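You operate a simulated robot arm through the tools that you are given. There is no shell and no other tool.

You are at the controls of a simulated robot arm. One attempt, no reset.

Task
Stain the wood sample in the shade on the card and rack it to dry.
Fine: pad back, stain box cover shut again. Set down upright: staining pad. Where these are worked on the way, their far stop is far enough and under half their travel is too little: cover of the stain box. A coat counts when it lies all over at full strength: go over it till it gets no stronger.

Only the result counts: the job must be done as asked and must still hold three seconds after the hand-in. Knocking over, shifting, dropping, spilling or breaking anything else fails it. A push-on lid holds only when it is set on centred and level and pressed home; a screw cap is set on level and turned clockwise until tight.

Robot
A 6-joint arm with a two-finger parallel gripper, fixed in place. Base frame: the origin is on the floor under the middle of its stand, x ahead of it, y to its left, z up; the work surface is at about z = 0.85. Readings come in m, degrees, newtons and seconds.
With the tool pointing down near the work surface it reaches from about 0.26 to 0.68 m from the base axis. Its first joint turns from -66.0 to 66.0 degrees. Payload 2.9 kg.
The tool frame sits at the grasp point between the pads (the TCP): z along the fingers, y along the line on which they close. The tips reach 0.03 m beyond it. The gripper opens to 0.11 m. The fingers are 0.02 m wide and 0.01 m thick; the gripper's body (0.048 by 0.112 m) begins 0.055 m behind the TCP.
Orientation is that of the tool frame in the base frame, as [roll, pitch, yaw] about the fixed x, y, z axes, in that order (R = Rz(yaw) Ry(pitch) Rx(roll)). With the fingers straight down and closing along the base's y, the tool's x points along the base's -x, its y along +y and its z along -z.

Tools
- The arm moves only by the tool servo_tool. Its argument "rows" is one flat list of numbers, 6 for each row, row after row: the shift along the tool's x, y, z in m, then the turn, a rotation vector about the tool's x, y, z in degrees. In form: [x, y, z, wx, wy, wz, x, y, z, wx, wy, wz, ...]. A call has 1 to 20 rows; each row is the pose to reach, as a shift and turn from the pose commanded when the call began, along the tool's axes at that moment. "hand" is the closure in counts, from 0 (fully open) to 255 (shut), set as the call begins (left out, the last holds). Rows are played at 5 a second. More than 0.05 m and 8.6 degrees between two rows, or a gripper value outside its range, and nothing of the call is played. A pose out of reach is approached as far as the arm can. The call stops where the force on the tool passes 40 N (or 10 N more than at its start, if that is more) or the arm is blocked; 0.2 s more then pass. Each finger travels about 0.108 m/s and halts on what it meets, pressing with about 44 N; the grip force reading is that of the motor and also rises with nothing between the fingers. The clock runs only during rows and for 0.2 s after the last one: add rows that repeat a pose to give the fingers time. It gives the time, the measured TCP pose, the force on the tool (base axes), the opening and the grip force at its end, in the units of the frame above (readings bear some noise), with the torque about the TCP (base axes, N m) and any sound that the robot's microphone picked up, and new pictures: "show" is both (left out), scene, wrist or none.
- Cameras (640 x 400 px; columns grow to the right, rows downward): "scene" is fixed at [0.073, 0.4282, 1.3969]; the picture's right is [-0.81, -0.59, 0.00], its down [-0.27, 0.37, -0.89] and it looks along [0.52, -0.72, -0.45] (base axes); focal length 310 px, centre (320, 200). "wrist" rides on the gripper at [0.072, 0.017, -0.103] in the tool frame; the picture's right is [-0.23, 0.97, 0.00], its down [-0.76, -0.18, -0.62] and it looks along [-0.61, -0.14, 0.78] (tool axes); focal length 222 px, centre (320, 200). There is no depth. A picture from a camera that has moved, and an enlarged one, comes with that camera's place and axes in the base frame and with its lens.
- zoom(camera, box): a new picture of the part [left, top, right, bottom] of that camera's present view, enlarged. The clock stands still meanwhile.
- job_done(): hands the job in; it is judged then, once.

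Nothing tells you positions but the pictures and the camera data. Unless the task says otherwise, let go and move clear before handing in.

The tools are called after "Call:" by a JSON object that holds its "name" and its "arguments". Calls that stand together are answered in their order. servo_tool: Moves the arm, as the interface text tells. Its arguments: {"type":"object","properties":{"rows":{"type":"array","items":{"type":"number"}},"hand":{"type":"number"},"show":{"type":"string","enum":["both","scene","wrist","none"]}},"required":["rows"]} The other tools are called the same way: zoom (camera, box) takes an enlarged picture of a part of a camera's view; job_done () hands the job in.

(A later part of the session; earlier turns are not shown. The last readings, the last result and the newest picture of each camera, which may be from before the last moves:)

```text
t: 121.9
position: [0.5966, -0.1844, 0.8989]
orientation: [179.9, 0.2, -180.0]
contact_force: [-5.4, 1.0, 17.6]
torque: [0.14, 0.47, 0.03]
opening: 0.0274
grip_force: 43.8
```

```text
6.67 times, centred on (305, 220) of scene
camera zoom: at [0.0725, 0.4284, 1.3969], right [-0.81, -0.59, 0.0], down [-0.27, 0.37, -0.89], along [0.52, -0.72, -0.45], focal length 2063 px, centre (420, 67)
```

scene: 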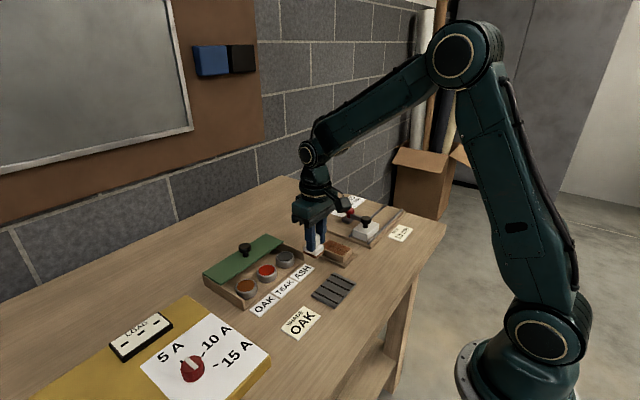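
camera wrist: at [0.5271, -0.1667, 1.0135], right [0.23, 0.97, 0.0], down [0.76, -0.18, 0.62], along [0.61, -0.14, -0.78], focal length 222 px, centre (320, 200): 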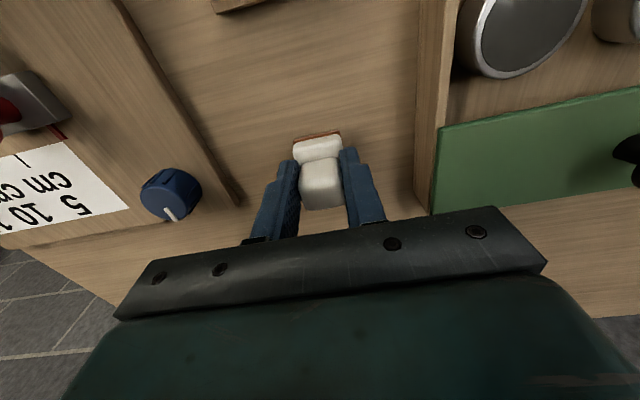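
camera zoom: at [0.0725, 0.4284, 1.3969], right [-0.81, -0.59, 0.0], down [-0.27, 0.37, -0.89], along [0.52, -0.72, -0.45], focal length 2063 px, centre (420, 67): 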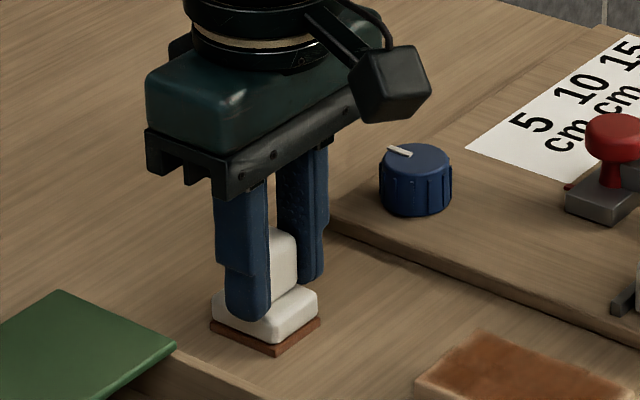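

The pad is back in exactly its original image position with contact force. I'll ease off the pressure and release.

Call:
{"name": "servo_tool", "arguments": {"rows": [0, 0, -0.001, 0, 0, 0, 0, 0, -0.001, 0, 0, 0], "show": "none"}}

Call:
{"name": "servo_tool", "arguments": {"rows": [0, 0, 0, 0, 0, 0, 0, 0, 0, 0, 0, 0, 0, 0, 0, 0, 0, 0], "hand": 105, "show": "none"}}

Call:
{"name": "servo_tool", "arguments": {"rows": [0, 0, -0.02, 0, 0, 0, 0, 0, -0.05, 0, 0, 0, 0, 0, -0.1, 0, 0, 0, 0, 0, -0.1, 0, 0, 0]}}

Call:
{"name": "zoom", "arguments": {"camera": "scene", "box": [265, 190, 345, 250]}}

Call:
{"name": "zoom", "arguments": {"camera": "wrist", "box": [220, 80, 420, 230]}}

```text
t: 122.5
position: [0.5968, -0.1841, 0.8999]
orientation: [-180.0, 0.0, -180.0]
contact_force: [-1.6, 0.6, 17.0]
torque: [0.08, 0.23, 0.04]
opening: 0.027
grip_force: 44.2
```

```text
t: 123.3
position: [0.5965, -0.1841, 0.8984]
orientation: [-180.0, -0.1, -180.0]
contact_force: [-0.4, -0.1, -0.2]
torque: [-0.04, -0.03, 0.01]
opening: 0.0647
grip_force: 0.1
```

```text
t: 124.3
position: [0.5954, -0.186, 0.9997]
orientation: [180.0, 0.0, -180.0]
contact_force: [0.7, 0.7, -0.3]
torque: [0.0, 0.01, 0.01]
opening: 0.0648
grip_force: 0.0
camera wrist: at [0.5233, -0.1683, 1.1037], right [0.23, 0.97, 0.0], down [0.76, -0.18, 0.62], along [0.61, -0.14, -0.78], focal length 222 px, centre (320, 200)
```

scene: 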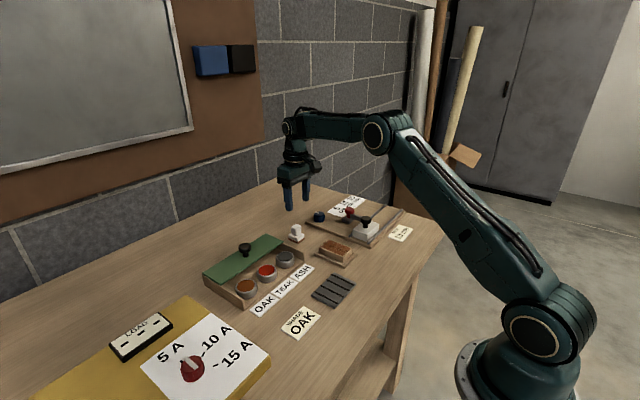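
wrist: 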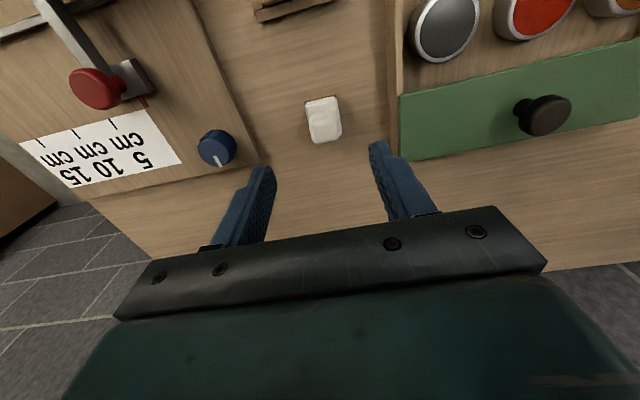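

```text
6.67 times, centred on (305, 220) of scene
camera zoom: at [0.073, 0.4282, 1.3969], right [-0.81, -0.59, 0.0], down [-0.27, 0.37, -0.89], along [0.52, -0.72, -0.45], focal length 2063 px, centre (420, 67)
```

zoom: 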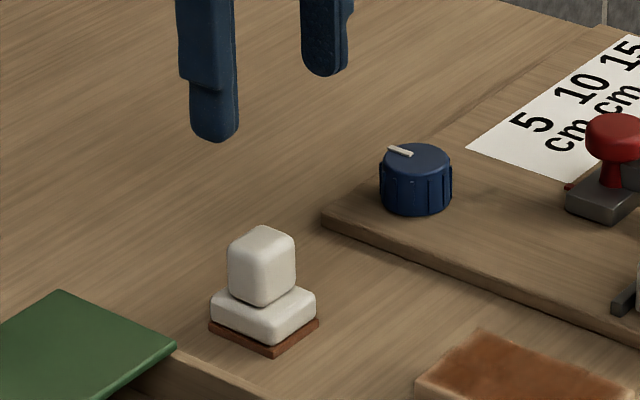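

```text
2.67 times, centred on (320, 155) of wrist
camera zoom: at [0.5233, -0.1683, 1.1037], right [0.23, 0.97, 0.0], down [0.76, -0.18, 0.62], along [0.61, -0.14, -0.78], focal length 592 px, centre (320, 320)
```

zoom: 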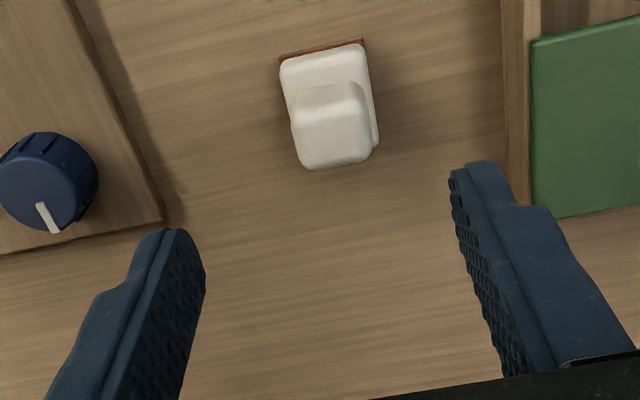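

The pad stands upright at its original spot. Next I'll close the stain box cover, moving above the knob at about (0.626, 0).

Call:
{"name": "servo_tool", "arguments": {"rows": [-0.006, 0.0375, 0, 0, 0, 0, -0.012, 0.075, 0, 0, 0, 0, -0.018, 0.1125, 0, 0, 0, 0, -0.024, 0.15, 0, 0, 0, 0, -0.03, 0.1865, 0, 0, 0, 0, -0.03, 0.1865, 0.03, 0, 0, 0, -0.03, 0.1865, 0.03, 0, 0, 0], "hand": 90, "show": "wrist"}}

Call:
{"name": "zoom", "arguments": {"camera": "wrist", "box": [220, 80, 420, 230]}}

```text
t: 125.9
position: [0.6247, 0.003, 0.9673]
orientation: [180.0, 0.0, 179.9]
contact_force: [-0.1, 0.8, -0.1]
torque: [-0.03, -0.02, 0.01]
opening: 0.0712
grip_force: 0.1
camera wrist: at [0.5525, 0.0206, 1.0717], right [0.23, 0.97, 0.0], down [0.76, -0.18, 0.62], along [0.61, -0.14, -0.78], focal length 222 px, centre (320, 200)
```

wrist: 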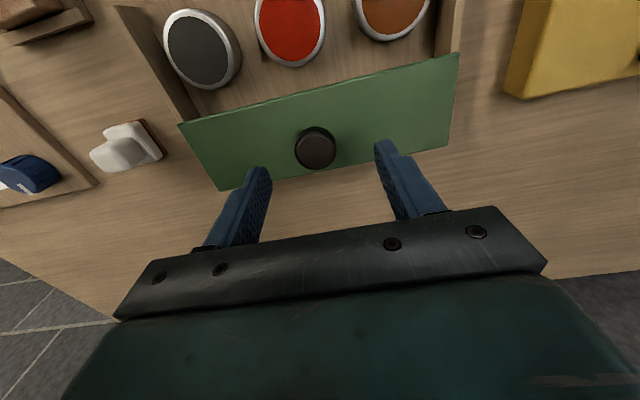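

```text
2.67 times, centred on (320, 155) of wrist
camera zoom: at [0.5525, 0.0206, 1.0717], right [0.23, 0.97, 0.0], down [0.76, -0.18, 0.62], along [0.61, -0.14, -0.78], focal length 592 px, centre (320, 320)
```

zoom: 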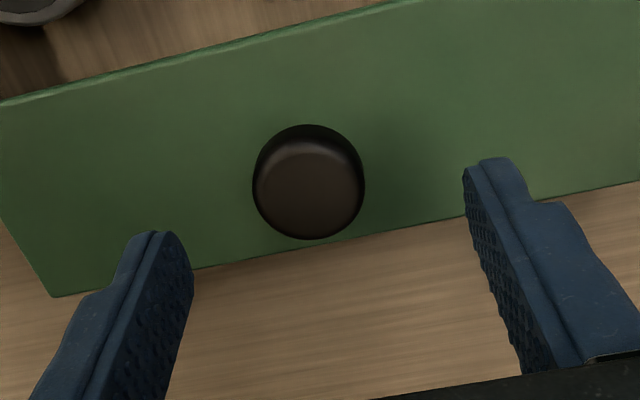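

The knob is at about (0.625, 0.000). I'll centre on it, descend and grip.

Call:
{"name": "servo_tool", "arguments": {"rows": [0, -0.003, 0.015, 0, 0, 0, 0, -0.003, 0.03, 0, 0, 0, 0, -0.003, 0.0415, 0, 0, 0, 0, -0.003, 0.0415, 0, 0, 0], "show": "wrist"}}

Call:
{"name": "servo_tool", "arguments": {"rows": [0, 0, 0, 0, 0, 0, 0, 0, 0, 0, 0, 0, 0, 0, 0, 0, 0, 0], "hand": 255, "show": "scene"}}

```text
t: 126.9
position: [0.6271, -0.0012, 0.9277]
orientation: [-180.0, 0.0, 180.0]
contact_force: [-0.7, 0.3, 0.4]
torque: [0.02, 0.01, 0.0]
opening: 0.0713
grip_force: 0.0
camera wrist: at [0.5533, 0.0162, 1.0301], right [0.23, 0.97, 0.0], down [0.76, -0.18, 0.62], along [0.61, -0.14, -0.78], focal length 222 px, centre (320, 200)
```

wrist: 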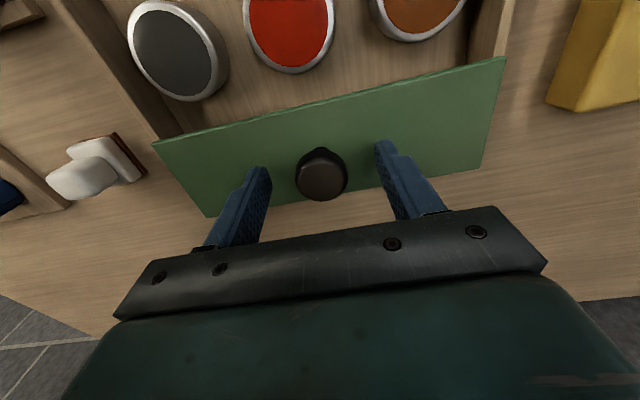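

```text
t: 127.7
position: [0.6274, -0.0011, 0.9268]
orientation: [180.0, 0.1, -179.9]
contact_force: [0.1, 6.3, -0.3]
torque: [-0.14, -0.04, 0.15]
opening: 0.0316
grip_force: 44.8
```

scene: 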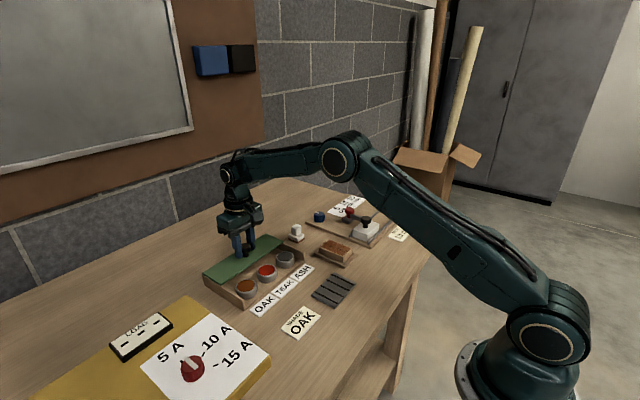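

The knob is gripped; I'll slide the cover back toward the robot (−x).

Call:
{"name": "servo_tool", "arguments": {"rows": [0.008, 0.0007, 0, 0, 0, 0, 0.016, 0.0007, 0, 0, 0, 0, 0.024, 0.0007, 0, 0, 0, 0, 0.032, 0.0007, 0, 0, 0, 0, 0.04, 0.0007, 0, 0, 0, 0, 0.048, 0.0007, 0, 0, 0, 0, 0.056, 0.0007, 0, 0, 0, 0, 0.064, 0.0007, 0, 0, 0, 0, 0.07, 0.0007, 0, 0, 0, 0], "show": "scene"}}

Call:
{"name": "servo_tool", "arguments": {"rows": [0.003, 0, 0, 0, 0, 0, 0.006, 0, 0, 0, 0, 0, 0.009, 0, 0, 0, 0, 0, 0.012, 0, 0, 0, 0, 0, 0.015, 0, 0, 0, 0, 0], "show": "wrist"}}

```text
t: 129.7
position: [0.5565, -0.0003, 0.9258]
orientation: [180.0, -0.1, -179.9]
contact_force: [0.6, 11.0, -11.2]
torque: [0.04, 1.18, -0.28]
opening: 0.0317
grip_force: 44.9
```

scene: 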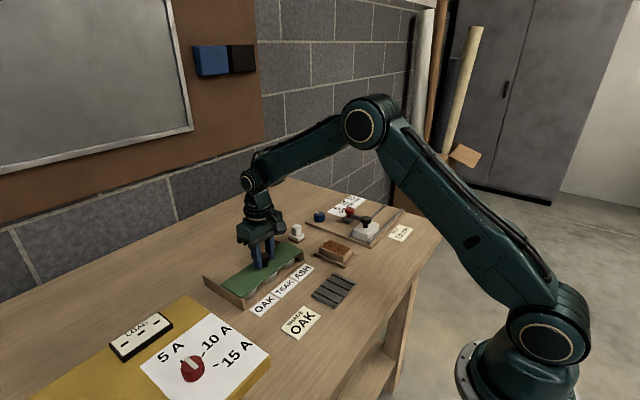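

```text
t: 130.7
position: [0.5498, -0.0007, 0.9267]
orientation: [180.0, 0.9, -179.9]
contact_force: [7.1, 1.3, -7.1]
torque: [0.09, -0.64, -0.04]
opening: 0.0318
grip_force: 45.5
stopped in row 5: the force on the tool passed its limit at 44 N (the readings are from after the stop); the commanded pose is now the measured one
camera wrist: at [0.4752, 0.017, 1.0294], right [0.23, 0.97, 0.0], down [0.75, -0.18, 0.64], along [0.62, -0.14, -0.77], focal length 222 px, centre (320, 200)
```

wrist: 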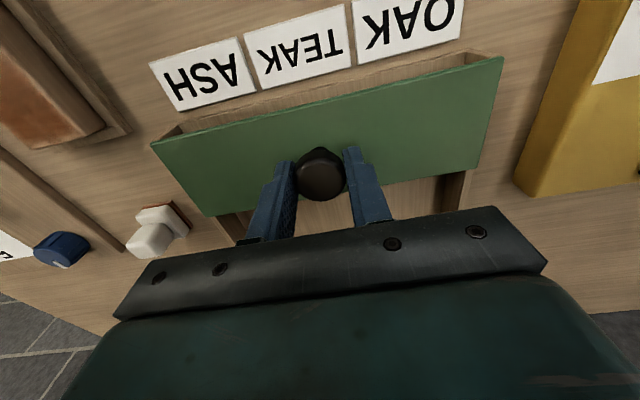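

The cover hit its closed stop at the same place as at the start (x≈0.5495). I'll release and rise.

Call:
{"name": "servo_tool", "arguments": {"rows": [0, 0, 0, 0, 0, 0, 0, 0, 0, 0, 0, 0, 0, 0, 0, 0, 0, 0], "hand": 60, "show": "none"}}

Call:
{"name": "servo_tool", "arguments": {"rows": [0, 0, -0.03, 0, 0.3, 0, 0, 0, -0.07, 0, 0.7, 0, 0, 0, -0.09, 0, 0.7, 0, 0, 0, -0.09, 0, 0.7, 0]}}

Call:
{"name": "zoom", "arguments": {"camera": "scene", "box": [200, 215, 330, 310]}}

```text
t: 131.5
position: [0.5491, 0.0003, 0.9286]
orientation: [180.0, 0.7, 180.0]
contact_force: [0.0, 0.2, -0.6]
torque: [0.0, -0.02, -0.01]
opening: 0.0842
grip_force: 0.1
```

```text
t: 132.5
position: [0.547, 0.0005, 1.018]
orientation: [-180.0, 0.1, 179.9]
contact_force: [-0.5, 0.9, 0.2]
torque: [0.01, -0.02, 0.02]
opening: 0.0841
grip_force: 0.2
camera wrist: at [0.473, 0.0174, 1.1212], right [0.23, 0.97, 0.0], down [0.76, -0.18, 0.62], along [0.61, -0.14, -0.78], focal length 222 px, centre (320, 200)
```

scene: 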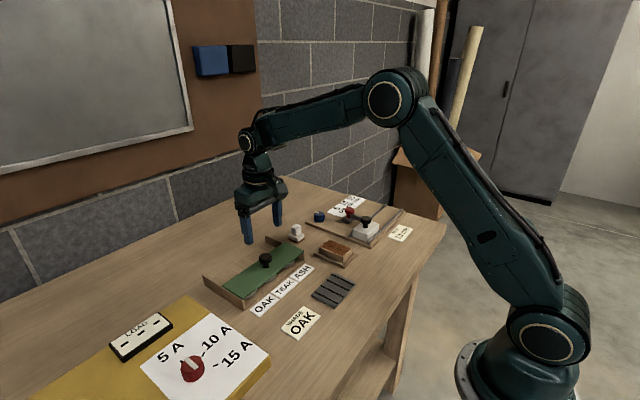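
wrist: 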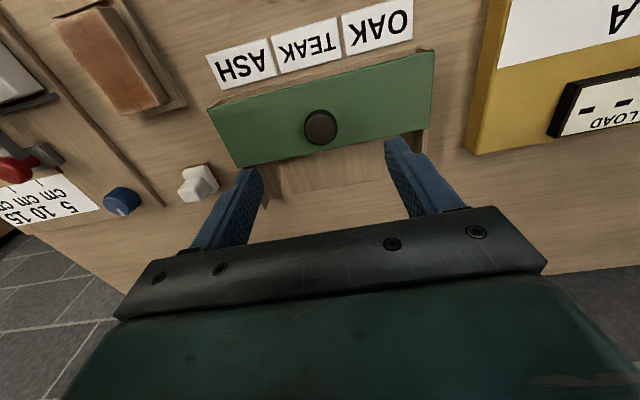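

```text
4.21 times, centred on (265, 262) of scene
camera zoom: at [0.073, 0.4282, 1.3969], right [-0.81, -0.59, 0.0], down [-0.27, 0.37, -0.89], along [0.52, -0.72, -0.45], focal length 1303 px, centre (552, -63)
```

zoom: 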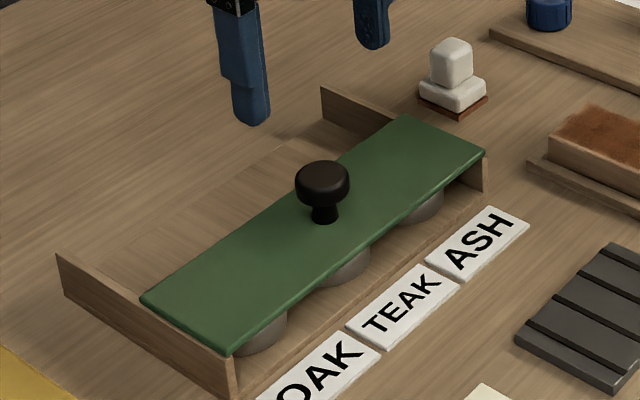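

The cover is shut exactly as at the start. Now I'll move above the stained sample to pick it up by its sides.

Call:
{"name": "servo_tool", "arguments": {"rows": [0.0172, -0.0371, 0, 0, 0, 0, 0.0344, -0.0742, 0, 0, 0, 0, 0.0516, -0.1113, 0, 0, 0, 0, 0.0688, -0.1484, 0, 0, 0, 0, 0.086, -0.1855, 0, 0, 0, 0, 0.086, -0.1855, 0.04, 0, 0, 0, 0.086, -0.1855, 0.07, 0, 0, 0, 0.086, -0.1855, 0.07, 0, 0, 0], "hand": 50, "show": "wrist"}}

Call:
{"name": "zoom", "arguments": {"camera": "wrist", "box": [200, 40, 440, 230]}}

Call:
{"name": "zoom", "arguments": {"camera": "scene", "box": [290, 190, 390, 270]}}

```text
t: 134.3
position: [0.4594, -0.1848, 0.9474]
orientation: [180.0, 0.0, 179.9]
contact_force: [-0.8, -0.5, -0.5]
torque: [-0.03, -0.02, 0.0]
opening: 0.0883
grip_force: 0.0
camera wrist: at [0.387, -0.1676, 1.0504], right [0.23, 0.97, 0.0], down [0.76, -0.18, 0.62], along [0.61, -0.14, -0.78], focal length 222 px, centre (320, 200)
```

wrist: 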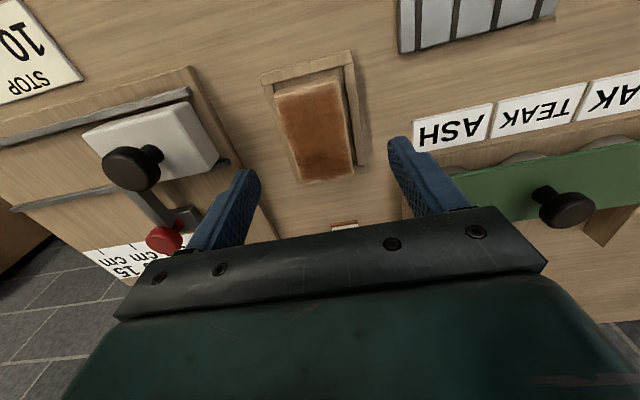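

```text
2.11 times, centred on (320, 135) of wrist
camera zoom: at [0.387, -0.1676, 1.0504], right [0.23, 0.97, 0.0], down [0.76, -0.18, 0.62], along [0.61, -0.14, -0.78], focal length 468 px, centre (320, 337)
```

zoom: 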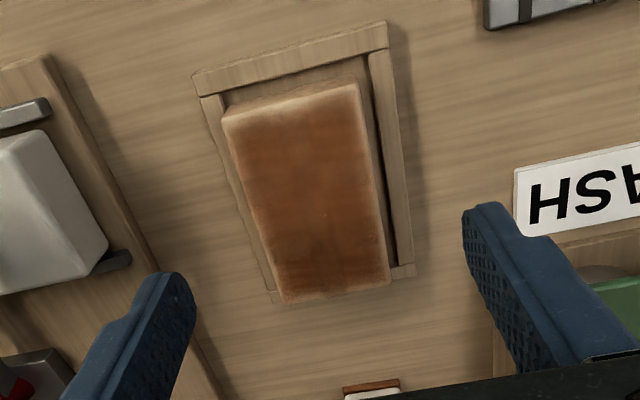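

```text
5.00 times, centred on (340, 230) of scene
camera zoom: at [0.073, 0.4282, 1.3969], right [-0.81, -0.59, 0.0], down [-0.27, 0.37, -0.89], along [0.52, -0.72, -0.45], focal length 1547 px, centre (220, 50)
```

zoom: 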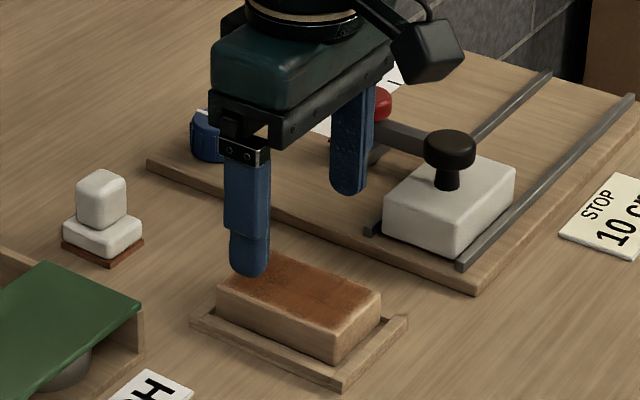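

The sample is clearly visible: centre ≈ (0.461, −0.187), about 80 × 48 mm. I'll centre over it, descend so the fingertips stay just above the tray rim, and grip.

Call:
{"name": "servo_tool", "arguments": {"rows": [-0.0015, -0.002, 0.02, 0, 0, 0, -0.0015, -0.002, 0.04, 0, 0, 0, -0.0015, -0.002, 0.05, 0, 0, 0, -0.0015, -0.002, 0.0545, 0, 0, 0, -0.0015, -0.002, 0.0545, 0, 0, 0], "show": "wrist"}}

Call:
{"name": "zoom", "arguments": {"camera": "scene", "box": [300, 210, 380, 270]}}

```text
t: 135.5
position: [0.4636, -0.1872, 0.8912]
orientation: [180.0, 0.1, -180.0]
contact_force: [-0.5, 0.3, 0.0]
torque: [0.0, 0.0, 0.01]
opening: 0.0886
grip_force: 0.0
camera wrist: at [0.3901, -0.1698, 0.9953], right [0.23, 0.97, 0.0], down [0.76, -0.18, 0.62], along [0.61, -0.14, -0.78], focal length 222 px, centre (320, 200)
```

wrist: 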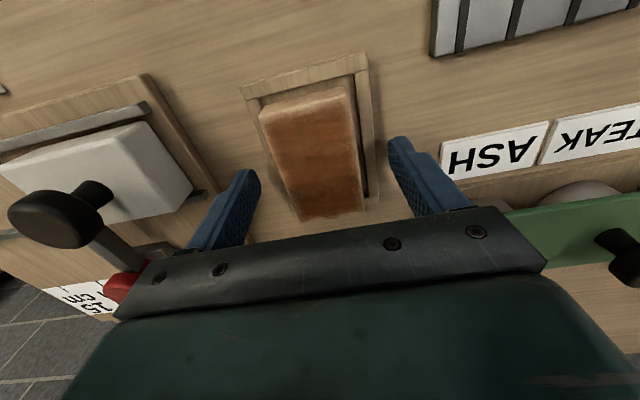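

```text
6.67 times, centred on (340, 240) of scene
camera zoom: at [0.073, 0.4282, 1.3969], right [-0.81, -0.59, 0.0], down [-0.27, 0.37, -0.89], along [0.52, -0.72, -0.45], focal length 2063 px, centre (187, -67)
```

zoom: 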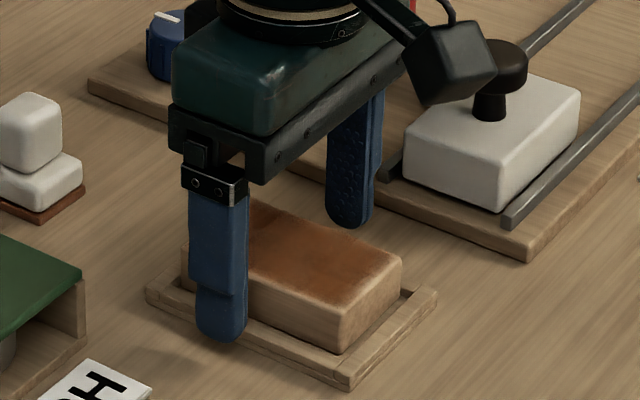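

Call:
{"name": "servo_tool", "arguments": {"rows": [0.002, 0, -0.001, 0, 0, 0, 0.002, 0, -0.001, 0, 0, 0], "show": "none"}}

Call:
{"name": "servo_tool", "arguments": {"rows": [0, 0, 0, 0, 0, 0, 0, 0, 0, 0, 0, 0, 0, 0, 0, 0, 0, 0], "hand": 255, "show": "wrist"}}

Call:
{"name": "zoom", "arguments": {"camera": "scene", "box": [300, 210, 380, 270]}}

```text
t: 136.1
position: [0.4626, -0.1872, 0.894]
orientation: [180.0, 0.2, -180.0]
contact_force: [-0.6, -1.2, 0.4]
torque: [-0.02, -0.04, 0.0]
opening: 0.0885
grip_force: 0.1
```

```text
t: 136.9
position: [0.4614, -0.187, 0.8943]
orientation: [179.9, 0.0, 180.0]
contact_force: [-0.5, -1.4, 0.0]
torque: [0.01, 0.05, 0.02]
opening: 0.0489
grip_force: 44.1
camera wrist: at [0.3884, -0.1702, 0.9974], right [0.23, 0.97, 0.0], down [0.76, -0.18, 0.62], along [0.61, -0.14, -0.78], focal length 222 px, centre (320, 200)
```

wrist: 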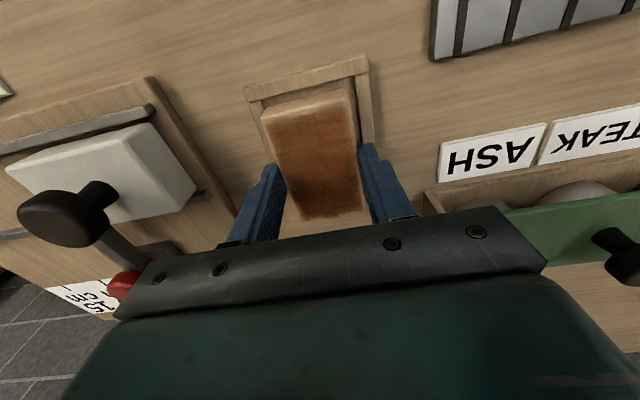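

```text
6.67 times, centred on (340, 240) of scene
camera zoom: at [0.073, 0.4282, 1.3969], right [-0.81, -0.59, 0.0], down [-0.27, 0.37, -0.89], along [0.52, -0.72, -0.45], focal length 2063 px, centre (187, -67)
```

zoom: 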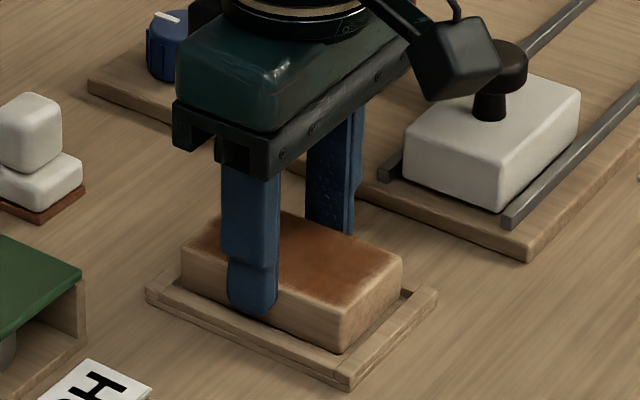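

The sample is gripped (49 mm). I'll lift it straight up.

Call:
{"name": "servo_tool", "arguments": {"rows": [0, 0, -0.005, 0, 0, 0, 0, 0, -0.02, 0, 0, 0, 0, 0, -0.05, 0, 0, 0, 0, 0, -0.09, 0, 0, 0, 0, 0, -0.11, 0, 0, 0, 0, 0, -0.11, 0, 0, 0]}}

Call:
{"name": "zoom", "arguments": {"camera": "scene", "box": [300, 190, 380, 270]}}

Call:
{"name": "zoom", "arguments": {"camera": "wrist", "box": [200, 40, 440, 230]}}

```text
t: 138.3
position: [0.4612, -0.1869, 1.0033]
orientation: [180.0, 0.0, -180.0]
contact_force: [-0.4, 0.1, -0.5]
torque: [0.05, -0.02, 0.02]
opening: 0.0489
grip_force: 44.4
camera wrist: at [0.3873, -0.1691, 1.1067], right [0.23, 0.97, 0.0], down [0.76, -0.18, 0.62], along [0.61, -0.14, -0.78], focal length 222 px, centre (320, 200)
```

scene: 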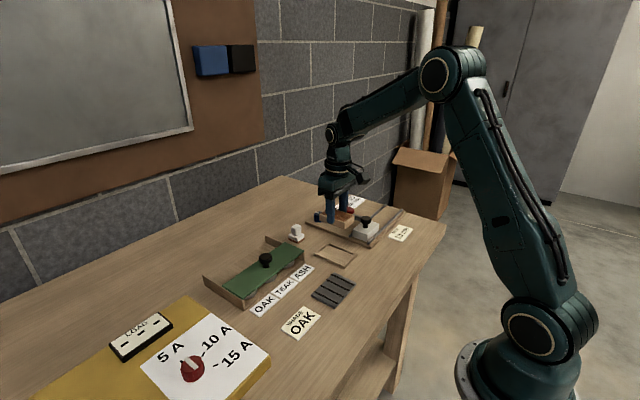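
wrist: 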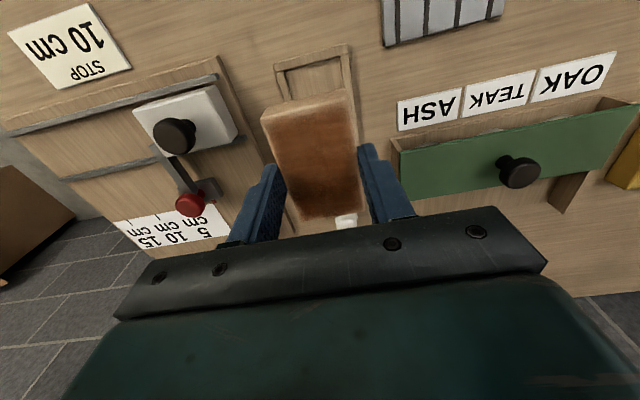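

```text
5.00 times, centred on (340, 230) of scene
camera zoom: at [0.073, 0.4282, 1.3969], right [-0.81, -0.59, 0.0], down [-0.27, 0.37, -0.89], along [0.52, -0.72, -0.45], focal length 1547 px, centre (220, 50)
```

zoom: 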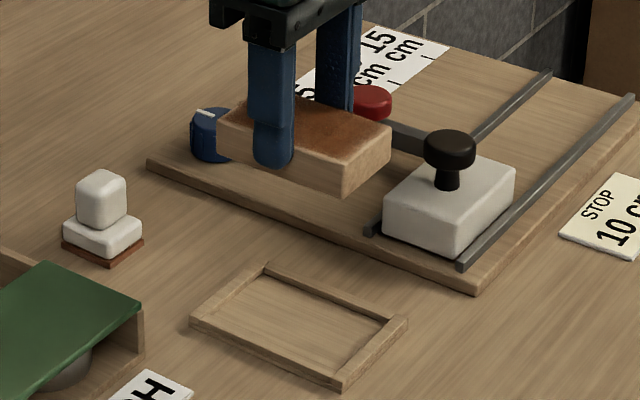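

```text
2.11 times, centred on (320, 135) of wrist
camera zoom: at [0.3873, -0.1691, 1.1067], right [0.23, 0.97, 0.0], down [0.76, -0.18, 0.62], along [0.61, -0.14, -0.78], focal length 468 px, centre (320, 337)
```

zoom: 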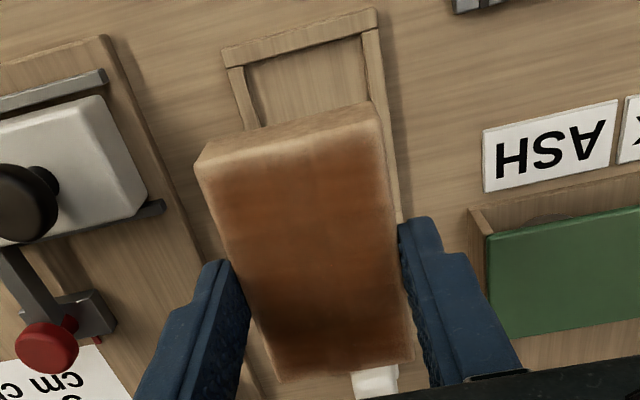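

The sample lifted cleanly and the tray stayed in place. I'll carry it above the rack (centre ≈ (0.383, −0.066)) while turning 90° so it fits the rack's long side.

Call:
{"name": "servo_tool", "arguments": {"rows": [0.0071, 0.011, 0, 0, 0, 8.18, 0.0142, 0.0221, 0, 0, 0, 16.36, 0.0213, 0.0331, 0, 0, 0, 24.55, 0.0284, 0.0441, 0, 0, 0, 32.73, 0.0355, 0.0551, 0, 0, 0, 40.91, 0.0427, 0.0662, 0, 0, 0, 49.09, 0.0498, 0.0772, 0, 0, 0, 57.27, 0.0569, 0.0882, 0, 0, 0, 65.45, 0.064, 0.0992, 0, 0, 0, 73.64, 0.0711, 0.1103, 0, 0, 0, 81.82, 0.0782, 0.1213, 0, 0, 0, 90, 0.0782, 0.1213, 0, 0, 0, 90]}}

Call:
{"name": "zoom", "arguments": {"camera": "wrist", "box": [200, 40, 440, 230]}}

Call:
{"name": "zoom", "arguments": {"camera": "scene", "box": [280, 220, 380, 310]}}

```text
t: 140.9
position: [0.3827, -0.0659, 1.0039]
orientation: [180.0, 0.0, 90.0]
contact_force: [0.6, 0.3, -1.1]
torque: [0.05, 0.0, 0.0]
opening: 0.0491
grip_force: 43.8
camera wrist: at [0.3989, 0.0061, 1.1066], right [0.97, -0.23, 0.0], down [-0.18, -0.76, 0.62], along [-0.14, -0.61, -0.78], focal length 222 px, centre (320, 200)
```

scene: 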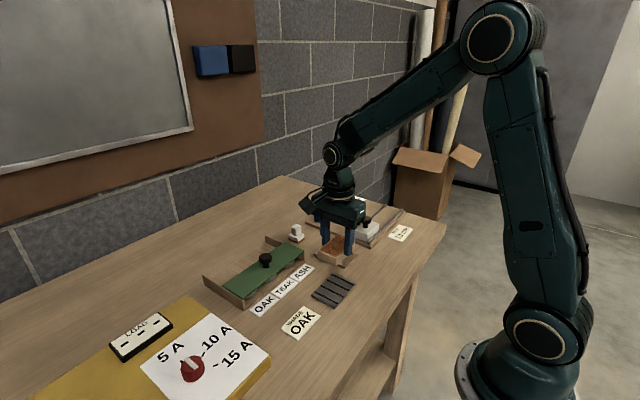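
wrist: 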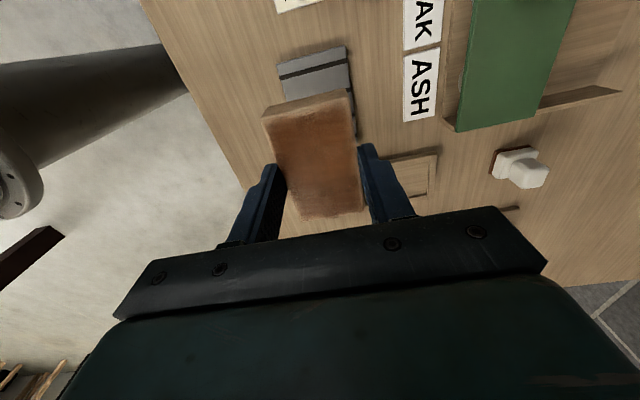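

```text
2.11 times, centred on (320, 135) of wrist
camera zoom: at [0.3989, 0.0061, 1.1066], right [0.97, -0.23, 0.0], down [-0.18, -0.76, 0.62], along [-0.14, -0.61, -0.78], focal length 468 px, centre (320, 337)
```

zoom: 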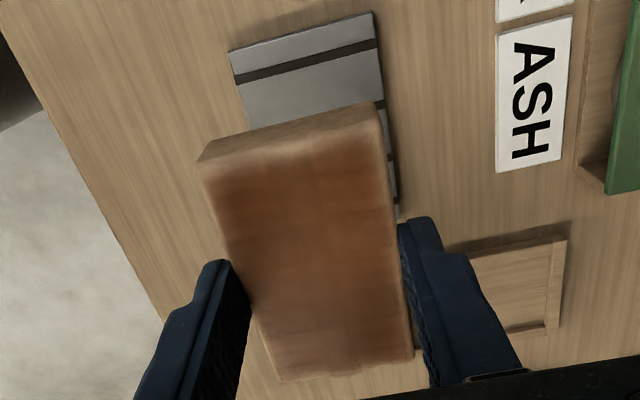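

```text
4.44 times, centred on (330, 265) of scene
camera zoom: at [0.073, 0.4282, 1.3969], right [-0.81, -0.59, 0.0], down [-0.27, 0.37, -0.89], along [0.52, -0.72, -0.45], focal length 1375 px, centre (276, -89)
```

zoom: 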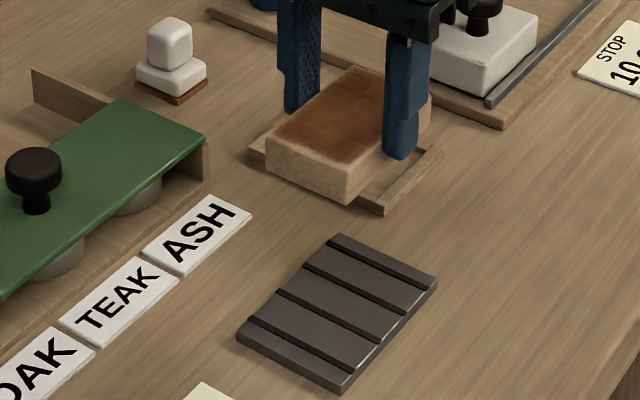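

The sample is aligned with the rack after the 90° turn. I'll make a small correction and lower toward the rack.

Call:
{"name": "servo_tool", "arguments": {"rows": [0.002, 0.001, 0.03, 0, 0, 0, 0.002, 0.001, 0.06, 0, 0, 0, 0.002, 0.001, 0.08, 0, 0, 0, 0.002, 0.001, 0.088, 0, 0, 0, 0.002, 0.001, 0.088, 0, 0, 0]}}

Call:
{"name": "zoom", "arguments": {"camera": "scene", "box": [280, 230, 380, 320]}}

Call:
{"name": "zoom", "arguments": {"camera": "wrist", "box": [200, 40, 440, 230]}}

```text
t: 142.1
position: [0.3843, -0.0638, 0.9161]
orientation: [180.0, 0.0, 90.1]
contact_force: [0.2, -0.3, -1.3]
torque: [-0.05, 0.01, -0.01]
opening: 0.0487
grip_force: 44.1
camera wrist: at [0.4007, 0.0083, 1.0188], right [0.97, -0.23, 0.0], down [-0.18, -0.76, 0.62], along [-0.14, -0.61, -0.78], focal length 222 px, centre (320, 200)
```

scene: 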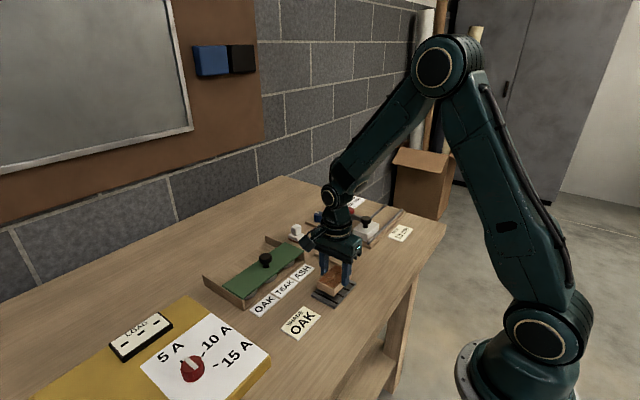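
wrist: 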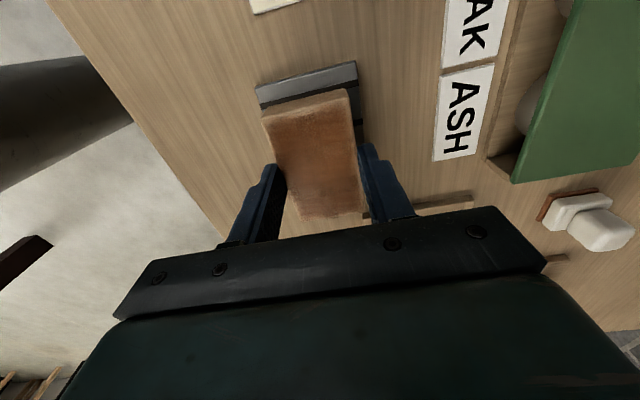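

```text
4.44 times, centred on (330, 275) of scene
camera zoom: at [0.073, 0.4282, 1.3969], right [-0.81, -0.59, 0.0], down [-0.27, 0.37, -0.89], along [0.52, -0.72, -0.45], focal length 1375 px, centre (276, -133)
```

zoom: 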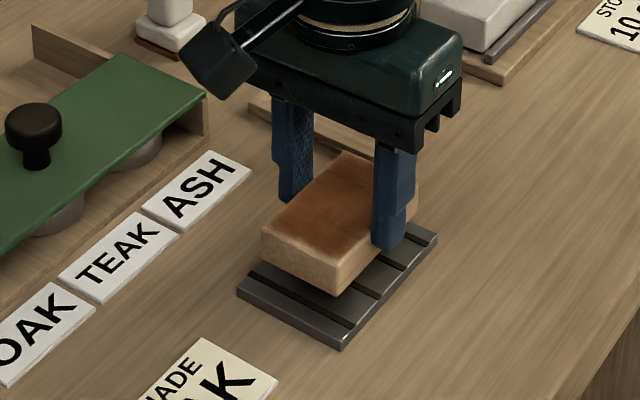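

```text
2.11 times, centred on (320, 135) of wrist
camera zoom: at [0.4007, 0.0083, 1.0188], right [0.97, -0.23, 0.0], down [-0.18, -0.76, 0.62], along [-0.14, -0.61, -0.78], focal length 468 px, centre (320, 337)
```

zoom: 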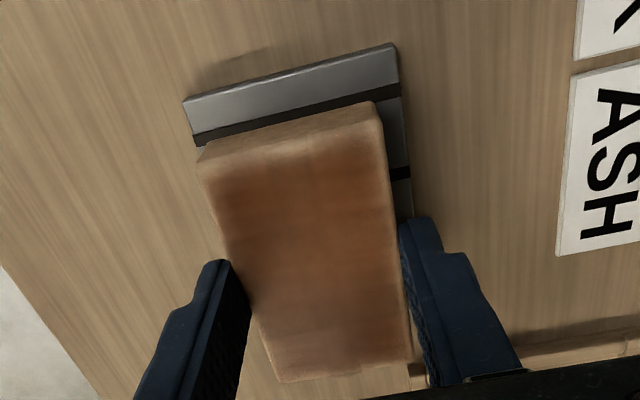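

The sample hovers centred just above the rack. I'll lower slowly until contact.

Call:
{"name": "servo_tool", "arguments": {"rows": [0, 0, 0.003, 0, 0, 0, 0, 0, 0.006, 0, 0, 0, 0, 0, 0.008, 0, 0, 0, 0, 0, 0.008, 0, 0, 0], "show": "none"}}

```text
t: 143.1
position: [0.3844, -0.0643, 0.9084]
orientation: [179.9, 0.1, 90.1]
contact_force: [-0.1, 0.1, 0.2]
torque: [0.01, -0.01, 0.0]
opening: 0.0489
grip_force: 44.3
```

Call:
{"name": "servo_tool", "arguments": {"rows": [0, 0, 0.001, 0, 0, 0, 0, 0, 0.002, 0, 0, 0, 0, 0, 0.002, 0, 0, 0], "show": "none"}}

Call:
{"name": "zoom", "arguments": {"camera": "scene", "box": [300, 250, 370, 310]}}

```text
t: 143.9
position: [0.3853, -0.0638, 0.9061]
orientation: [179.9, 0.0, 90.0]
contact_force: [0.0, 0.2, 0.3]
torque: [0.01, 0.01, 0.01]
opening: 0.0487
grip_force: 44.2
```

```text
6.67 times, centred on (335, 280) of scene
camera zoom: at [0.073, 0.4282, 1.3969], right [-0.81, -0.59, 0.0], down [-0.27, 0.37, -0.89], along [0.52, -0.72, -0.45], focal length 2063 px, centre (220, -333)
```

zoom: 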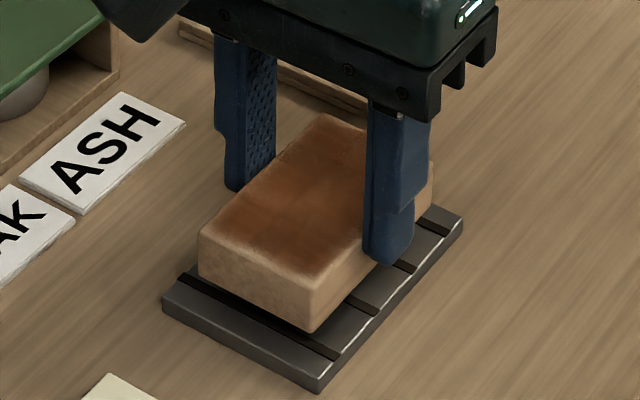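

Call:
{"name": "servo_tool", "arguments": {"rows": [0, 0, 0.001, 0, 0, 0, 0, 0, 0.002, 0, 0, 0, 0, 0, 0.002, 0, 0, 0], "show": "none"}}

```text
t: 144.7
position: [0.3851, -0.0633, 0.9045]
orientation: [179.8, 0.0, 89.9]
contact_force: [-0.2, -0.4, -0.9]
torque: [-0.01, -0.02, 0.0]
opening: 0.0488
grip_force: 44.4
```

Call:
{"name": "servo_tool", "arguments": {"rows": [0, 0, 0.001, 0, 0, 0, 0, 0, 0.002, 0, 0, 0, 0, 0, 0.002, 0, 0, 0], "show": "none"}}

Call:
{"name": "zoom", "arguments": {"camera": "scene", "box": [300, 250, 370, 310]}}

```text
t: 145.5
position: [0.386, -0.0646, 0.9025]
orientation: [179.9, 0.0, 90.1]
contact_force: [0.3, -0.4, -0.2]
torque: [0.0, -0.02, 0.01]
opening: 0.0485
grip_force: 44.0
```

```text
6.67 times, centred on (335, 280) of scene
camera zoom: at [0.073, 0.4282, 1.3969], right [-0.81, -0.59, 0.0], down [-0.27, 0.37, -0.89], along [0.52, -0.72, -0.45], focal length 2063 px, centre (220, -333)
```

zoom: 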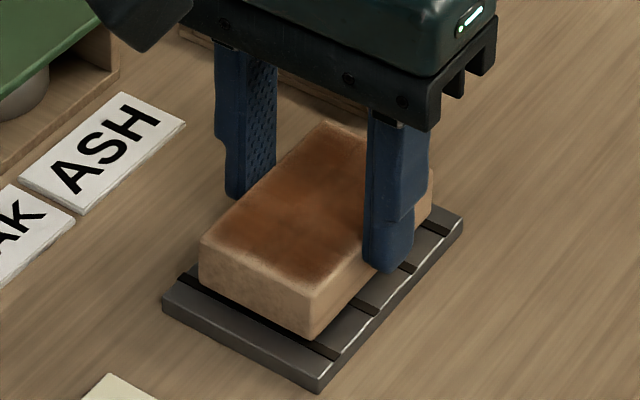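

Call:
{"name": "servo_tool", "arguments": {"rows": [0, 0, 0.001, 0, 0, 0, 0, 0, 0.0015, 0, 0, 0, 0, 0, 0.0015, 0, 0, 0], "show": "none"}}

```text
t: 146.3
position: [0.3856, -0.0662, 0.9008]
orientation: [179.9, 0.0, 90.0]
contact_force: [0.5, 0.1, -1.8]
torque: [0.0, 0.0, -0.03]
opening: 0.0487
grip_force: 43.5
```

Call:
{"name": "servo_tool", "arguments": {"rows": [0, 0, 0.001, 0, 0, 0, 0, 0, 0.0015, 0, 0, 0, 0, 0, 0.0015, 0, 0, 0], "show": "none"}}

Call:
{"name": "zoom", "arguments": {"camera": "scene", "box": [300, 250, 370, 310]}}

```text
t: 147.1
position: [0.384, -0.0647, 0.8984]
orientation: [179.9, 0.1, 90.1]
contact_force: [0.2, 0.5, -1.0]
torque: [0.02, -0.01, 0.03]
opening: 0.0488
grip_force: 44.0
```

```text
6.67 times, centred on (335, 280) of scene
camera zoom: at [0.073, 0.4282, 1.3969], right [-0.81, -0.59, 0.0], down [-0.27, 0.37, -0.89], along [0.52, -0.72, -0.45], focal length 2063 px, centre (220, -333)
```

zoom: 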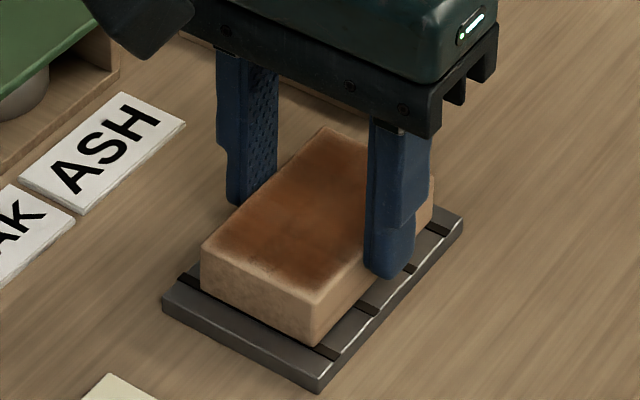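

Call:
{"name": "servo_tool", "arguments": {"rows": [0, 0, 0.001, 0, 0, 0, 0, 0, 0.0015, 0, 0, 0, 0, 0, 0.0015, 0, 0, 0], "show": "none"}}

```text
t: 147.9
position: [0.3845, -0.0661, 0.8975]
orientation: [179.9, -0.1, 90.1]
contact_force: [-1.8, 2.2, 15.2]
torque: [-0.22, 0.33, -0.04]
opening: 0.0489
grip_force: 43.4
```

Contact at 15 N. I'll ease off slightly and check the seating before releasing.

Call:
{"name": "servo_tool", "arguments": {"rows": [0, 0, -0.0007, 0, 0, 0, 0, 0, -0.0007, 0, 0, 0], "show": "none"}}

Call:
{"name": "zoom", "arguments": {"camera": "scene", "box": [300, 250, 370, 310]}}

Call:
{"name": "zoom", "arguments": {"camera": "wrist", "box": [200, 40, 440, 230]}}

```text
t: 148.5
position: [0.3845, -0.0659, 0.8983]
orientation: [179.9, -0.1, 90.1]
contact_force: [0.5, 0.1, 7.9]
torque: [-0.07, 0.06, 0.04]
opening: 0.0488
grip_force: 44.0
```

```text
6.67 times, centred on (335, 280) of scene
camera zoom: at [0.0729, 0.4282, 1.3969], right [-0.81, -0.59, 0.0], down [-0.27, 0.37, -0.89], along [0.52, -0.72, -0.45], focal length 2063 px, centre (220, -333)
```

zoom: 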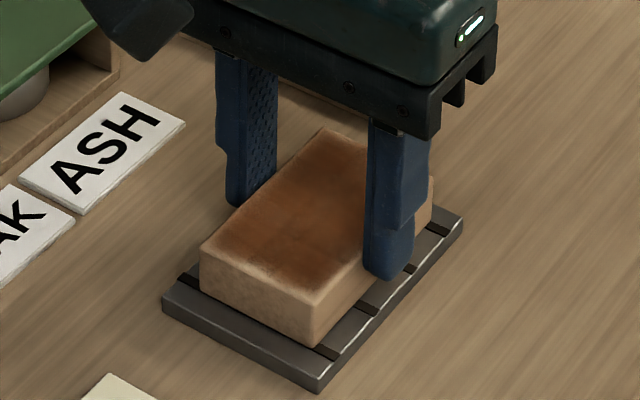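

```text
2.11 times, centred on (320, 135) of wrist
camera zoom: at [0.4003, 0.0078, 1.0015], right [0.97, -0.23, 0.0], down [-0.18, -0.76, 0.62], along [-0.14, -0.61, -0.78], focal length 468 px, centre (320, 337)
```

zoom: 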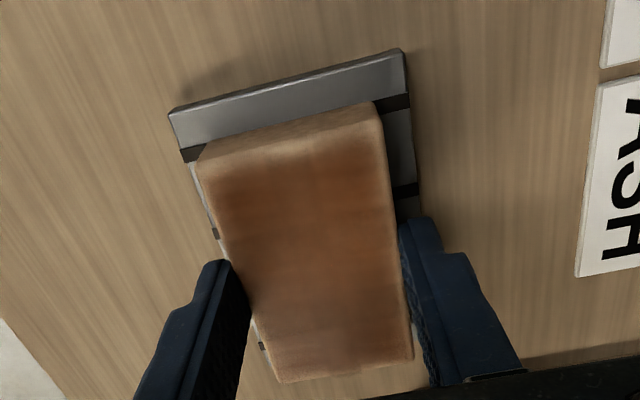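

The sample rests flat and centred on the rack, stained side up. I'll release and rise.

Call:
{"name": "servo_tool", "arguments": {"rows": [0, 0, 0, 0, 0, 0, 0, 0, 0, 0, 0, 0, 0, 0, 0, 0, 0, 0], "hand": 85, "show": "none"}}

Call:
{"name": "servo_tool", "arguments": {"rows": [0, 0, -0.01, 0, 0, 0, 0, 0, -0.03, 0, 0, 0, 0, 0, -0.07, 0, 0, 0, 0, 0, -0.12, 0, 0, 0, 0, 0, -0.15, 0, 0, 0, 0, 0, -0.15, 0, 0, 0]}}

Call:
{"name": "zoom", "arguments": {"camera": "scene", "box": [290, 240, 380, 310]}}

Call:
{"name": "zoom", "arguments": {"camera": "wrist", "box": [200, 40, 440, 230]}}

```text
t: 149.3
position: [0.3841, -0.0649, 0.8983]
orientation: [179.9, -0.1, 90.0]
contact_force: [-0.5, 0.9, 0.1]
torque: [0.01, -0.01, -0.04]
opening: 0.0734
grip_force: 0.1
```

```text
t: 150.7
position: [0.3837, -0.0632, 1.0486]
orientation: [179.8, 0.0, 90.0]
contact_force: [0.4, -0.6, -0.8]
torque: [0.02, 0.01, -0.04]
opening: 0.0733
grip_force: 0.0
camera wrist: at [0.3997, 0.0096, 1.1522], right [0.97, -0.23, 0.0], down [-0.18, -0.76, 0.62], along [-0.14, -0.61, -0.78], focal length 222 px, centre (320, 200)
```

scene: 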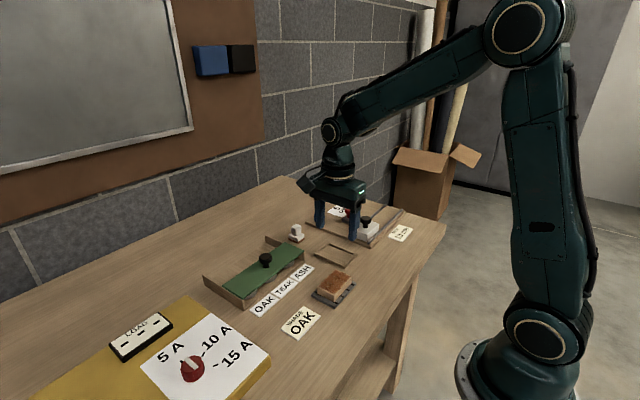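
wrist: 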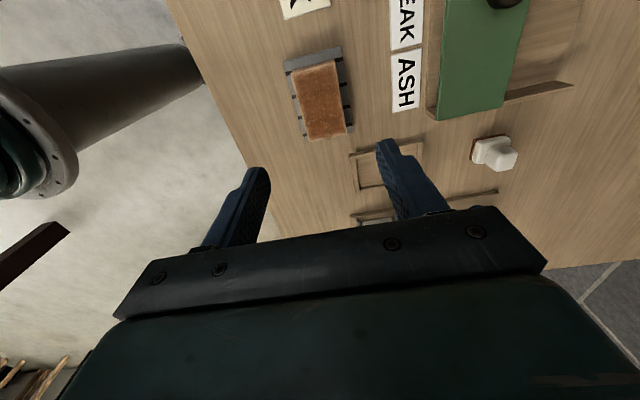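

```text
5.71 times, centred on (335, 275) of scene
camera zoom: at [0.073, 0.4282, 1.3969], right [-0.81, -0.59, 0.0], down [-0.27, 0.37, -0.89], along [0.52, -0.72, -0.45], focal length 1768 px, centre (234, -229)
```

zoom: 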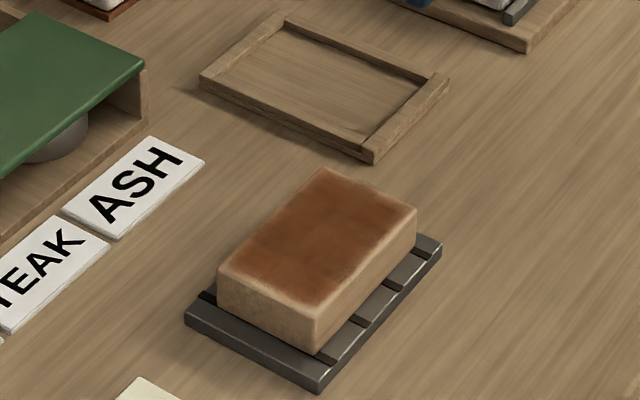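

```text
2.11 times, centred on (320, 135) of wrist
camera zoom: at [0.3997, 0.0096, 1.1522], right [0.97, -0.23, 0.0], down [-0.18, -0.76, 0.62], along [-0.14, -0.61, -0.78], focal length 468 px, centre (320, 337)
```

zoom: 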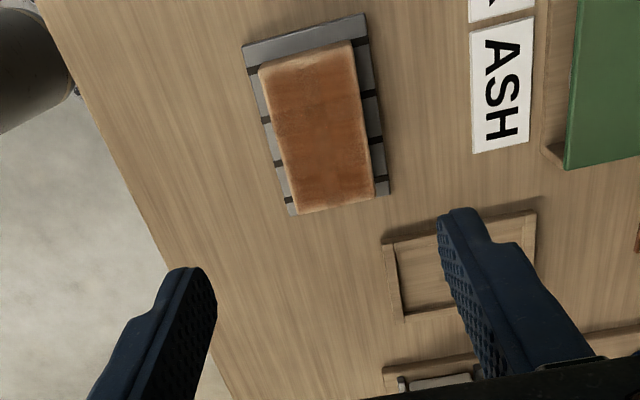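

Everything is in place: the sample is centred on the rack, the pad is back, and the cover is shut. I'll take a final close look at the coat, the pad and the cover.

Call:
{"name": "zoom", "arguments": {"camera": "wrist", "box": [280, 45, 360, 145]}}

Call:
{"name": "zoom", "arguments": {"camera": "scene", "box": [318, 264, 358, 304]}}

Call:
{"name": "zoom", "arguments": {"camera": "scene", "box": [200, 210, 330, 310]}}

```text
4.00 times, centred on (320, 95) of wrist
camera zoom: at [0.3997, 0.0096, 1.1522], right [0.97, -0.23, 0.0], down [-0.18, -0.76, 0.62], along [-0.14, -0.61, -0.78], focal length 888 px, centre (320, 620)
```

zoom: 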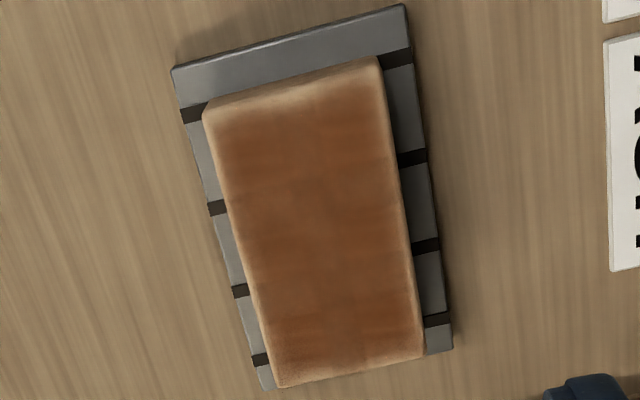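

```text
10.00 times, centred on (338, 284) of scene
camera zoom: at [0.073, 0.4282, 1.3969], right [-0.81, -0.59, 0.0], down [-0.27, 0.37, -0.89], along [0.52, -0.72, -0.45], focal length 3095 px, centre (140, -640)
```

zoom: 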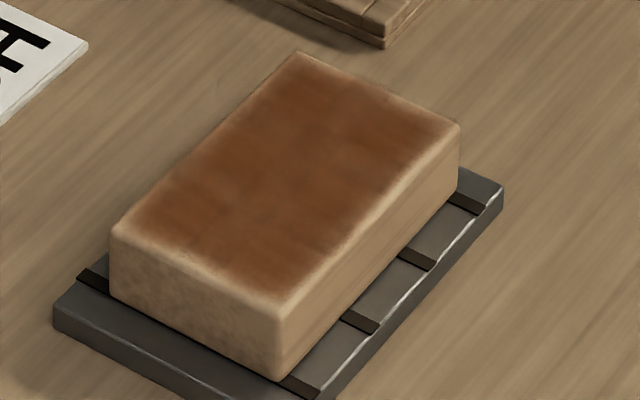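

```text
4.00 times, centred on (265, 260) of scene
camera zoom: at [0.073, 0.4282, 1.3969], right [-0.81, -0.59, 0.0], down [-0.27, 0.37, -0.89], along [0.52, -0.72, -0.45], focal length 1238 px, centre (540, -40)
```

zoom: 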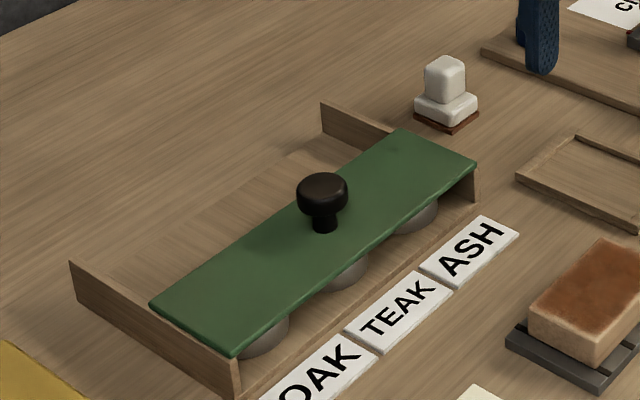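

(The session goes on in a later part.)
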